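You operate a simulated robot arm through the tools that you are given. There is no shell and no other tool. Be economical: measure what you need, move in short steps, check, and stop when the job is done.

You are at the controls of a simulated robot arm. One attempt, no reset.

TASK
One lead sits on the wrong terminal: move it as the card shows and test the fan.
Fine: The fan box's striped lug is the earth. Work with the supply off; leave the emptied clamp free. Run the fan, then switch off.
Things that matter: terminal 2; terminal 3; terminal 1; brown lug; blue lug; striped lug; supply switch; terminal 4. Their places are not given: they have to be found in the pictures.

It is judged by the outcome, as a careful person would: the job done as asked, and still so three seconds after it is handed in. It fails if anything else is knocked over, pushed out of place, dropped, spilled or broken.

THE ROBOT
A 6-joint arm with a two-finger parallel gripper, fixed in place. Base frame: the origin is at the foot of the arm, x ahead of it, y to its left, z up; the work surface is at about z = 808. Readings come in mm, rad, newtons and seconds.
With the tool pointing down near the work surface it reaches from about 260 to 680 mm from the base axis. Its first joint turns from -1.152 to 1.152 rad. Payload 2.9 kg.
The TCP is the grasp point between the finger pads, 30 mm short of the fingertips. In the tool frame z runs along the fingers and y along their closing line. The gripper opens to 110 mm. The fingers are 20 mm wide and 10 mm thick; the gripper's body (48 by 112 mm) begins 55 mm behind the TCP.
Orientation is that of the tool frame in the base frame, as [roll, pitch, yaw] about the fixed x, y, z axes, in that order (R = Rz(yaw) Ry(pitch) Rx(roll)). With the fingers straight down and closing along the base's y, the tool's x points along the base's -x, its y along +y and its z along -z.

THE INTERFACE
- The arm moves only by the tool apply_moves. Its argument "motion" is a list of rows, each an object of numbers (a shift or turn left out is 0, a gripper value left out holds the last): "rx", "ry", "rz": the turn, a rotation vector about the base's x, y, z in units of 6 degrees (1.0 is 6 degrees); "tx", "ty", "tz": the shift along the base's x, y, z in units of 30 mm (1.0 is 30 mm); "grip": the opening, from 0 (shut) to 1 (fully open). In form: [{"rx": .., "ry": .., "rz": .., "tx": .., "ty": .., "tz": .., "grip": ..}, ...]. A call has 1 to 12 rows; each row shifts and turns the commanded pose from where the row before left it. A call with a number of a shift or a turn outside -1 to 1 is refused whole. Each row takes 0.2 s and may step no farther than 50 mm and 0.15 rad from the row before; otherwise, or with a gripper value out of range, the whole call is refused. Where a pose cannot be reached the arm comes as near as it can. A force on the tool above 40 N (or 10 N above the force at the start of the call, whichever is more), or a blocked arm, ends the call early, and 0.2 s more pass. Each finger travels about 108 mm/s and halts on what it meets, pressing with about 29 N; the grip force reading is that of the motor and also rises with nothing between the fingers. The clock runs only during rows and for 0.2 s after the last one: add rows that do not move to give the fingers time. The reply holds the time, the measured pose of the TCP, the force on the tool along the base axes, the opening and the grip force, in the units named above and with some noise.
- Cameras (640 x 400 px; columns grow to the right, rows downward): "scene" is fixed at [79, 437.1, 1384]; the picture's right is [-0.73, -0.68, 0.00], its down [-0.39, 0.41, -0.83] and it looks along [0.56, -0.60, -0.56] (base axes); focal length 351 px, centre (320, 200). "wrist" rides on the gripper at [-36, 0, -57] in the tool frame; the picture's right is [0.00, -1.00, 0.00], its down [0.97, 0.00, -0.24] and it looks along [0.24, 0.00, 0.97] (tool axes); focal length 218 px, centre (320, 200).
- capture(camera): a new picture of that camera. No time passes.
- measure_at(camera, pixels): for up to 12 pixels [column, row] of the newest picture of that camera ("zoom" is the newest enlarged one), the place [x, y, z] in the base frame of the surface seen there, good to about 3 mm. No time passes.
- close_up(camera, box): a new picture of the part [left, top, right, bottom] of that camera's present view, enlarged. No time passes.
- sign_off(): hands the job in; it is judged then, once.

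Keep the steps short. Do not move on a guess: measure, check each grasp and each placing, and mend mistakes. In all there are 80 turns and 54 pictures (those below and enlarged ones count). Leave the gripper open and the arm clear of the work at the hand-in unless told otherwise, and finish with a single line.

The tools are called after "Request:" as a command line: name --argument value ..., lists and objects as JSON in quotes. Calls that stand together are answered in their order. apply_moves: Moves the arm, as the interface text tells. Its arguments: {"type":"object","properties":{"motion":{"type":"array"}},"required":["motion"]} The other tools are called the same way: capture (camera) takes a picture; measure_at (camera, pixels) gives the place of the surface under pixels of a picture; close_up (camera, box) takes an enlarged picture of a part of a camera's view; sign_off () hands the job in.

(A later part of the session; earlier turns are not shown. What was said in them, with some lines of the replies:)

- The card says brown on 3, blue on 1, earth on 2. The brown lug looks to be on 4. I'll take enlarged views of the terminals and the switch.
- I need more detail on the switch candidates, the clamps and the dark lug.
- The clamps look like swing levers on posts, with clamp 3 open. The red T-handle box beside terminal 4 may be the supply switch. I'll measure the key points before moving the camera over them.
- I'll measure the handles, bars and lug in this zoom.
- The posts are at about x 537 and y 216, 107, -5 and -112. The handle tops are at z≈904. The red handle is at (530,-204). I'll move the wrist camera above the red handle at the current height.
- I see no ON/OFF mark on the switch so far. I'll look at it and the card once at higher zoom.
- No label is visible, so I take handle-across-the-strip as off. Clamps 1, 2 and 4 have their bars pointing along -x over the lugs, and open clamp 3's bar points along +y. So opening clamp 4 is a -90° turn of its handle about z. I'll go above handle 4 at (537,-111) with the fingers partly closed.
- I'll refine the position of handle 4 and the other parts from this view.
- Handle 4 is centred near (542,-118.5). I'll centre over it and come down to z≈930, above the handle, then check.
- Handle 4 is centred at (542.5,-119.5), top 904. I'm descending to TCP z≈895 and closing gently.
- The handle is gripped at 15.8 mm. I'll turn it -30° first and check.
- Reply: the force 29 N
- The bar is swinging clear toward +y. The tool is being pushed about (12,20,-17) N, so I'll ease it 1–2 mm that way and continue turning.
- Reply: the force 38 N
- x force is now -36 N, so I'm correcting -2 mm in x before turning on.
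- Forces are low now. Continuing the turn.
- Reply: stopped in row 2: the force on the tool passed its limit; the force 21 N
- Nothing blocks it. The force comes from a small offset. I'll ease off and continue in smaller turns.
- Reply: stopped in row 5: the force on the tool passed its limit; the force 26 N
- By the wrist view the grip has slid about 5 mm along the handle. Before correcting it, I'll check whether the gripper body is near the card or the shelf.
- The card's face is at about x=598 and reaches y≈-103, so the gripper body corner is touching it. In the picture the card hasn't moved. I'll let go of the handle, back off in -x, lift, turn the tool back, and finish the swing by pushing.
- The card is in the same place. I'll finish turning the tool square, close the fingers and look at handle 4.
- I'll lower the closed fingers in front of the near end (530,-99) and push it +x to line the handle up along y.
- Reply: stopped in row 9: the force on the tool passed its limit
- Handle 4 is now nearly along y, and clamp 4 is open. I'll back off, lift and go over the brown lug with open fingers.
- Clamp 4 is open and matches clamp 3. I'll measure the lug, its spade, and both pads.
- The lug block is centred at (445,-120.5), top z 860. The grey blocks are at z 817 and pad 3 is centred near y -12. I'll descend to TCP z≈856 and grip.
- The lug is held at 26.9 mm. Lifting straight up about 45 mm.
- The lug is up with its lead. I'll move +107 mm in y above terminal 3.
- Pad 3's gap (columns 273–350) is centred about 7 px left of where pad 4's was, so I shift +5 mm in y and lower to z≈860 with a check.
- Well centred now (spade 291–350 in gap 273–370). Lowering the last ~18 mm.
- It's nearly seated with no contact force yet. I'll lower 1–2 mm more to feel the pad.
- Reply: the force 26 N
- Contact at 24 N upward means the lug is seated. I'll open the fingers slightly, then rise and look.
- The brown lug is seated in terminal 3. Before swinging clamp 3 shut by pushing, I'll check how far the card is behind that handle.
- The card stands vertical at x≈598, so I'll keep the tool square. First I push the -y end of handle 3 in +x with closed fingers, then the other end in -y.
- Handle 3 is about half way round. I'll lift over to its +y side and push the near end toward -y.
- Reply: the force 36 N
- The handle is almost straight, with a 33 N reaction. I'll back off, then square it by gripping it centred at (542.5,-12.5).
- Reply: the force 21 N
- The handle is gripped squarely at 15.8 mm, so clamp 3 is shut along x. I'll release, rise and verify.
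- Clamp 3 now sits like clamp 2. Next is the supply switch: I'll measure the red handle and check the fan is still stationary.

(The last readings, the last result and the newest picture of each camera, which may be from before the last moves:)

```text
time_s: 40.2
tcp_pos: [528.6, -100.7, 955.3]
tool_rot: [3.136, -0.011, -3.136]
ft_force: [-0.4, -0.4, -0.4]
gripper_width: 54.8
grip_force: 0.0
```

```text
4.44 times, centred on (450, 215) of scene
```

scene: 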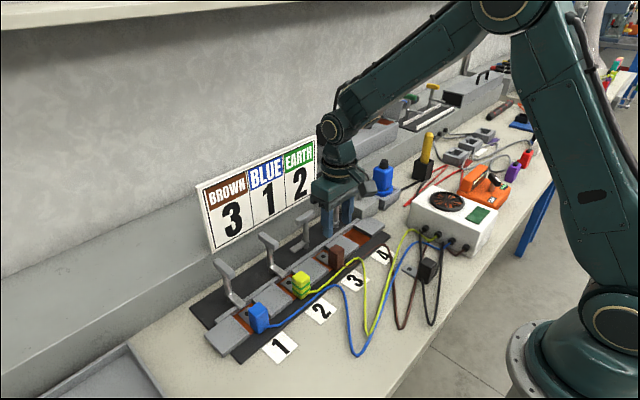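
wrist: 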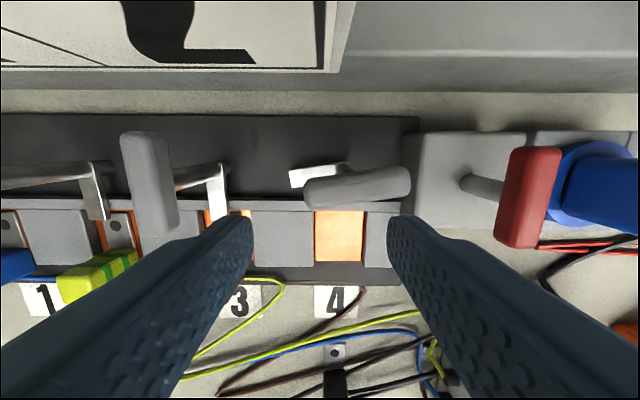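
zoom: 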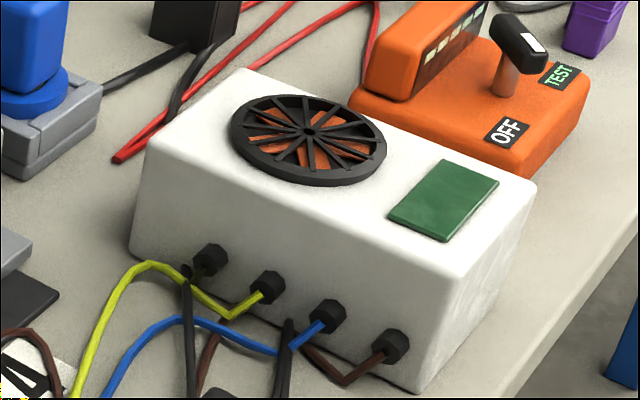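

The fan blades are unchanged, so the supply is indeed off. Red handle is centred near (538.5,-207.5). I'll move above it.

Request:
apply_moves --motion '[{"ty": -0.9, "tx": 0.33}, {"ty": -0.9}, {"ty": -0.9}, {"ty": -0.86}, {}]'

Request:
capture --camera "wrist"

```text
time_s: 41.4
tcp_pos: [538.5, -209.0, 957.5]
tool_rot: [3.137, -0.012, -3.136]
ft_force: [-0.5, 0.7, 0.1]
gripper_width: 55.1
grip_force: 0.0
```

```text
8 pictures are left
```

wrist: 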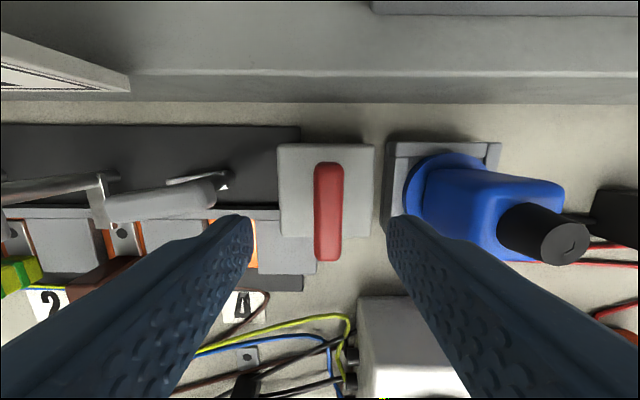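

Request:
measure_at --camera "wrist" --pixels '[[328, 167], [328, 210], [328, 255], [318, 210], [339, 210], [540, 240], [326, 150], [326, 180]]'

```text
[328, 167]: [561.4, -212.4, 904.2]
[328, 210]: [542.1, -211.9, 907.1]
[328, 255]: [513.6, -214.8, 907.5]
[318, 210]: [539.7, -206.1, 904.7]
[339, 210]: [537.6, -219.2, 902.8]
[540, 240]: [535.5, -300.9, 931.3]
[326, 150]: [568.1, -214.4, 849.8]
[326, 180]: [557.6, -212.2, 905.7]
```

The red handle is centred at (537.5,-213). I'll descend with a narrower opening and grip.

Request:
apply_moves --motion '[{"ty": -0.13, "tx": -0.03, "grip": 0.35}, {"tz": -0.7}, {"tz": -0.7}, {"tz": -0.65}, {}, {"grip": 0.15}, {"grip": 0.0}, {}, {}]'

```text
time_s: 43.4
tcp_pos: [537.9, -212.1, 894.8]
tool_rot: [3.138, -0.011, -3.139]
ft_force: [2.2, -13.9, -6.2]
gripper_width: 15.8
grip_force: 44.8
```

The switch handle is gripped. I'll try a small clockwise turn and watch the force.

Request:
apply_moves --motion '[{"ty": -0.02}, {"rz": -0.5}, {"rz": -0.7}, {"rz": -0.7}, {}]'

```text
time_s: 44.6
tcp_pos: [536.9, -212.3, 893.9]
tool_rot: [3.136, -0.012, 2.95]
ft_force: [4.8, -2.6, -7.9]
gripper_width: 15.8
grip_force: 45.3
```

It turns freely. Continuing clockwise in small steps.

Request:
apply_moves --motion '[{"rz": -0.9}, {"rz": -0.9}, {"rz": -0.9}, {"rz": -0.9}, {"rz": -0.9}, {}]'

Request:
close_up --camera "scene" --box '[310, 150, 510, 260]'

```text
time_s: 46.0
tcp_pos: [536.5, -211.0, 893.8]
tool_rot: [3.136, -0.016, 2.481]
ft_force: [-10.3, 19.6, 17.9]
gripper_width: 15.8
grip_force: 45.0
```

```text
3.20 times, centred on (410, 205) of scene
```

zoom: 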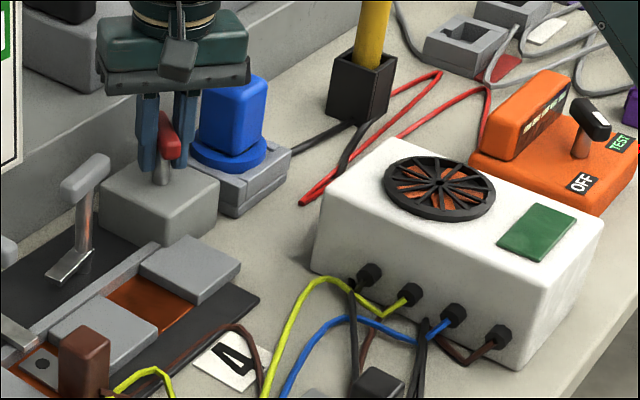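

About 38° so far, with the fan still. Continuing in two small batches with slight easing.

Request:
apply_moves --motion '[{"ty": 0.03, "tx": -0.02}, {"rz": -0.8}, {"rz": -0.8}, {"rz": -0.8}, {"rz": -0.8}, {}]'

```text
time_s: 47.4
tcp_pos: [537.0, -211.9, 894.3]
tool_rot: [3.135, -0.008, 2.141]
ft_force: [-0.6, 14.9, 20.4]
gripper_width: 15.8
grip_force: 44.9
```

Request:
apply_moves --motion '[{"tz": 0.02, "ty": 0.02}, {"rz": -0.9}, {"rz": -0.9}, {"rz": -0.9}, {"rz": -0.9}, {"rz": -0.9}, {}]'

Request:
close_up --camera "scene" --box '[310, 150, 510, 260]'

```text
time_s: 49.0
tcp_pos: [538.6, -211.7, 895.0]
tool_rot: [3.135, -0.011, 1.668]
ft_force: [15.6, -4.1, 3.9]
gripper_width: 15.8
grip_force: 44.8
```

```text
3.20 times, centred on (410, 205) of scene
```

zoom: 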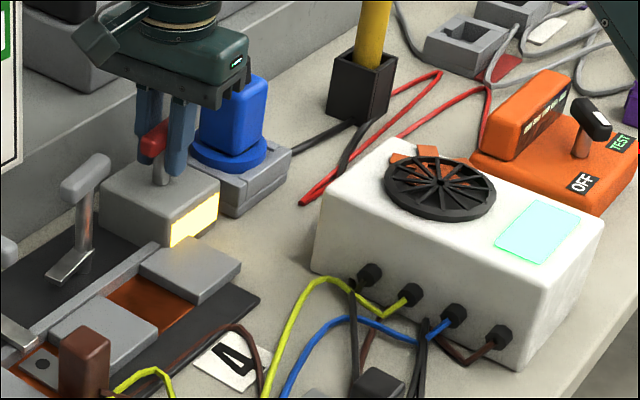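

The supply lamp and the fan's green panel are lit and the blades have moved, so the fan runs. I'll hold about 2 s, then start turning back.

Request:
apply_moves --motion '[{}, {}, {}, {}, {}, {}, {}, {}, {}, {}]'

Request:
close_up --camera "scene" --box '[310, 150, 510, 260]'

Request:
apply_moves --motion '[{"tx": 0.02}, {"rz": 0.9}, {"rz": 0.9}, {"rz": 0.9}, {"rz": 0.9}, {"rz": 0.9}, {}]'

```text
time_s: 51.2
tcp_pos: [537.8, -211.4, 894.1]
tool_rot: [3.136, -0.01, 1.671]
ft_force: [16.4, -11.5, -1.0]
gripper_width: 15.9
grip_force: 45.4
```

```text
3.20 times, centred on (410, 205) of scene
```

zoom: 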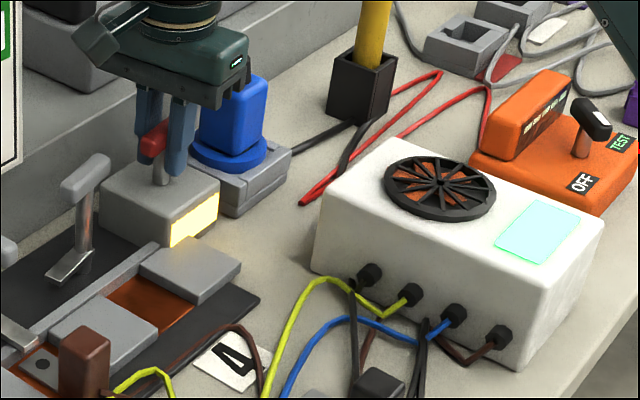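

```text
time_s: 52.8
tcp_pos: [538.2, -212.5, 895.3]
tool_rot: [3.137, -0.011, 2.142]
ft_force: [7.9, -13.6, -1.8]
gripper_width: 15.9
grip_force: 45.1
```

The blades are turning between pictures. Continuing back to off.

Request:
apply_moves --motion '[{"ty": -0.02}, {"rz": 0.9}, {"rz": 0.9}, {"rz": 0.9}, {"rz": 0.9}, {"rz": 0.9}, {}]'

```text
time_s: 54.4
tcp_pos: [536.8, -211.9, 892.5]
tool_rot: [3.136, -0.013, 2.614]
ft_force: [7.5, -15.2, -9.7]
gripper_width: 16.1
grip_force: 45.6
```

Request:
apply_moves --motion '[{"ty": -0.02}, {"rz": 0.9}, {"rz": 0.9}, {"rz": 0.9}, {"rz": 0.9}, {"rz": 0.9}, {"rz": 0.53}, {}]'

Request:
close_up --camera "scene" --box '[310, 150, 510, 260]'

```text
time_s: 56.2
tcp_pos: [537.2, -212.9, 894.3]
tool_rot: [3.134, -0.012, 3.14]
ft_force: [2.9, -10.3, -11.3]
gripper_width: 15.8
grip_force: 45.5
```

```text
3.20 times, centred on (410, 205) of scene
```

zoom: 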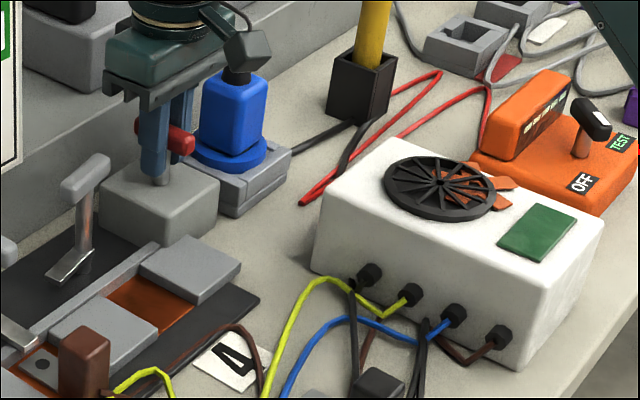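

Both lamps are out and the handle is back across, so it's off. I'll release, rise and move clear.

Request:
apply_moves --motion '[{"grip": 0.2}, {"grip": 0.35}, {}, {"tz": 1}, {"tz": 1}, {"tz": 1, "grip": 0.6}, {"tz": 1, "grip": 1}, {"tz": 1}, {"tx": -1, "tz": 1}, {"tx": -1}, {"tx": -1}, {}]'

Request:
capture --camera "scene"

Request:
close_up --camera "scene" --box '[190, 170, 430, 350]'

```text
time_s: 58.8
tcp_pos: [444.4, -210.4, 1075.5]
tool_rot: [3.137, -0.011, -3.141]
ft_force: [0.0, 0.7, -0.4]
gripper_width: 110.1
grip_force: 0.1
```

```text
3 pictures are left
```

scene: 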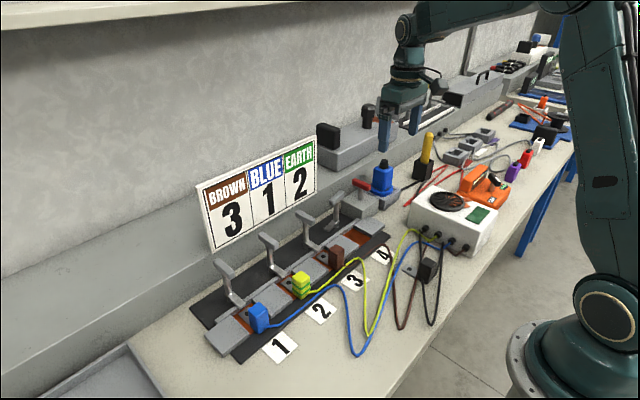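

```text
2.22 times, centred on (310, 260) of scene
```

zoom: 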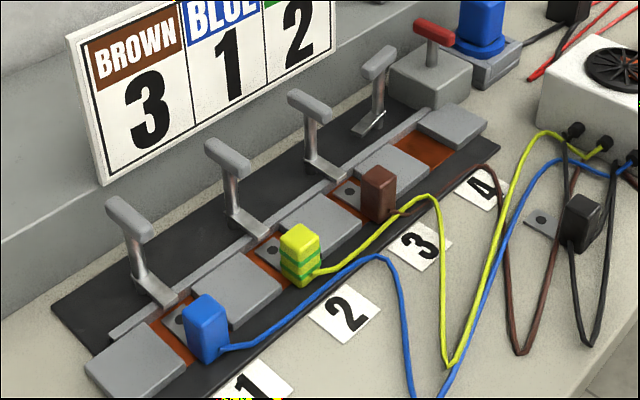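

Blue is on 1, earth on 2 and brown is clamped on 3. Clamp 4 is open and free, the switch is off, the card is in place, and the arm is clear with the gripper open. Handing in.

Request:
sign_off

```text
The job is handed in.
```

The brown lead is now clamped on terminal 3 and clamp 4 is left open and free; the fan ran on test and the supply is switched off again, though while opening clamp 4 the gripper brushed the card, which did not visibly move.
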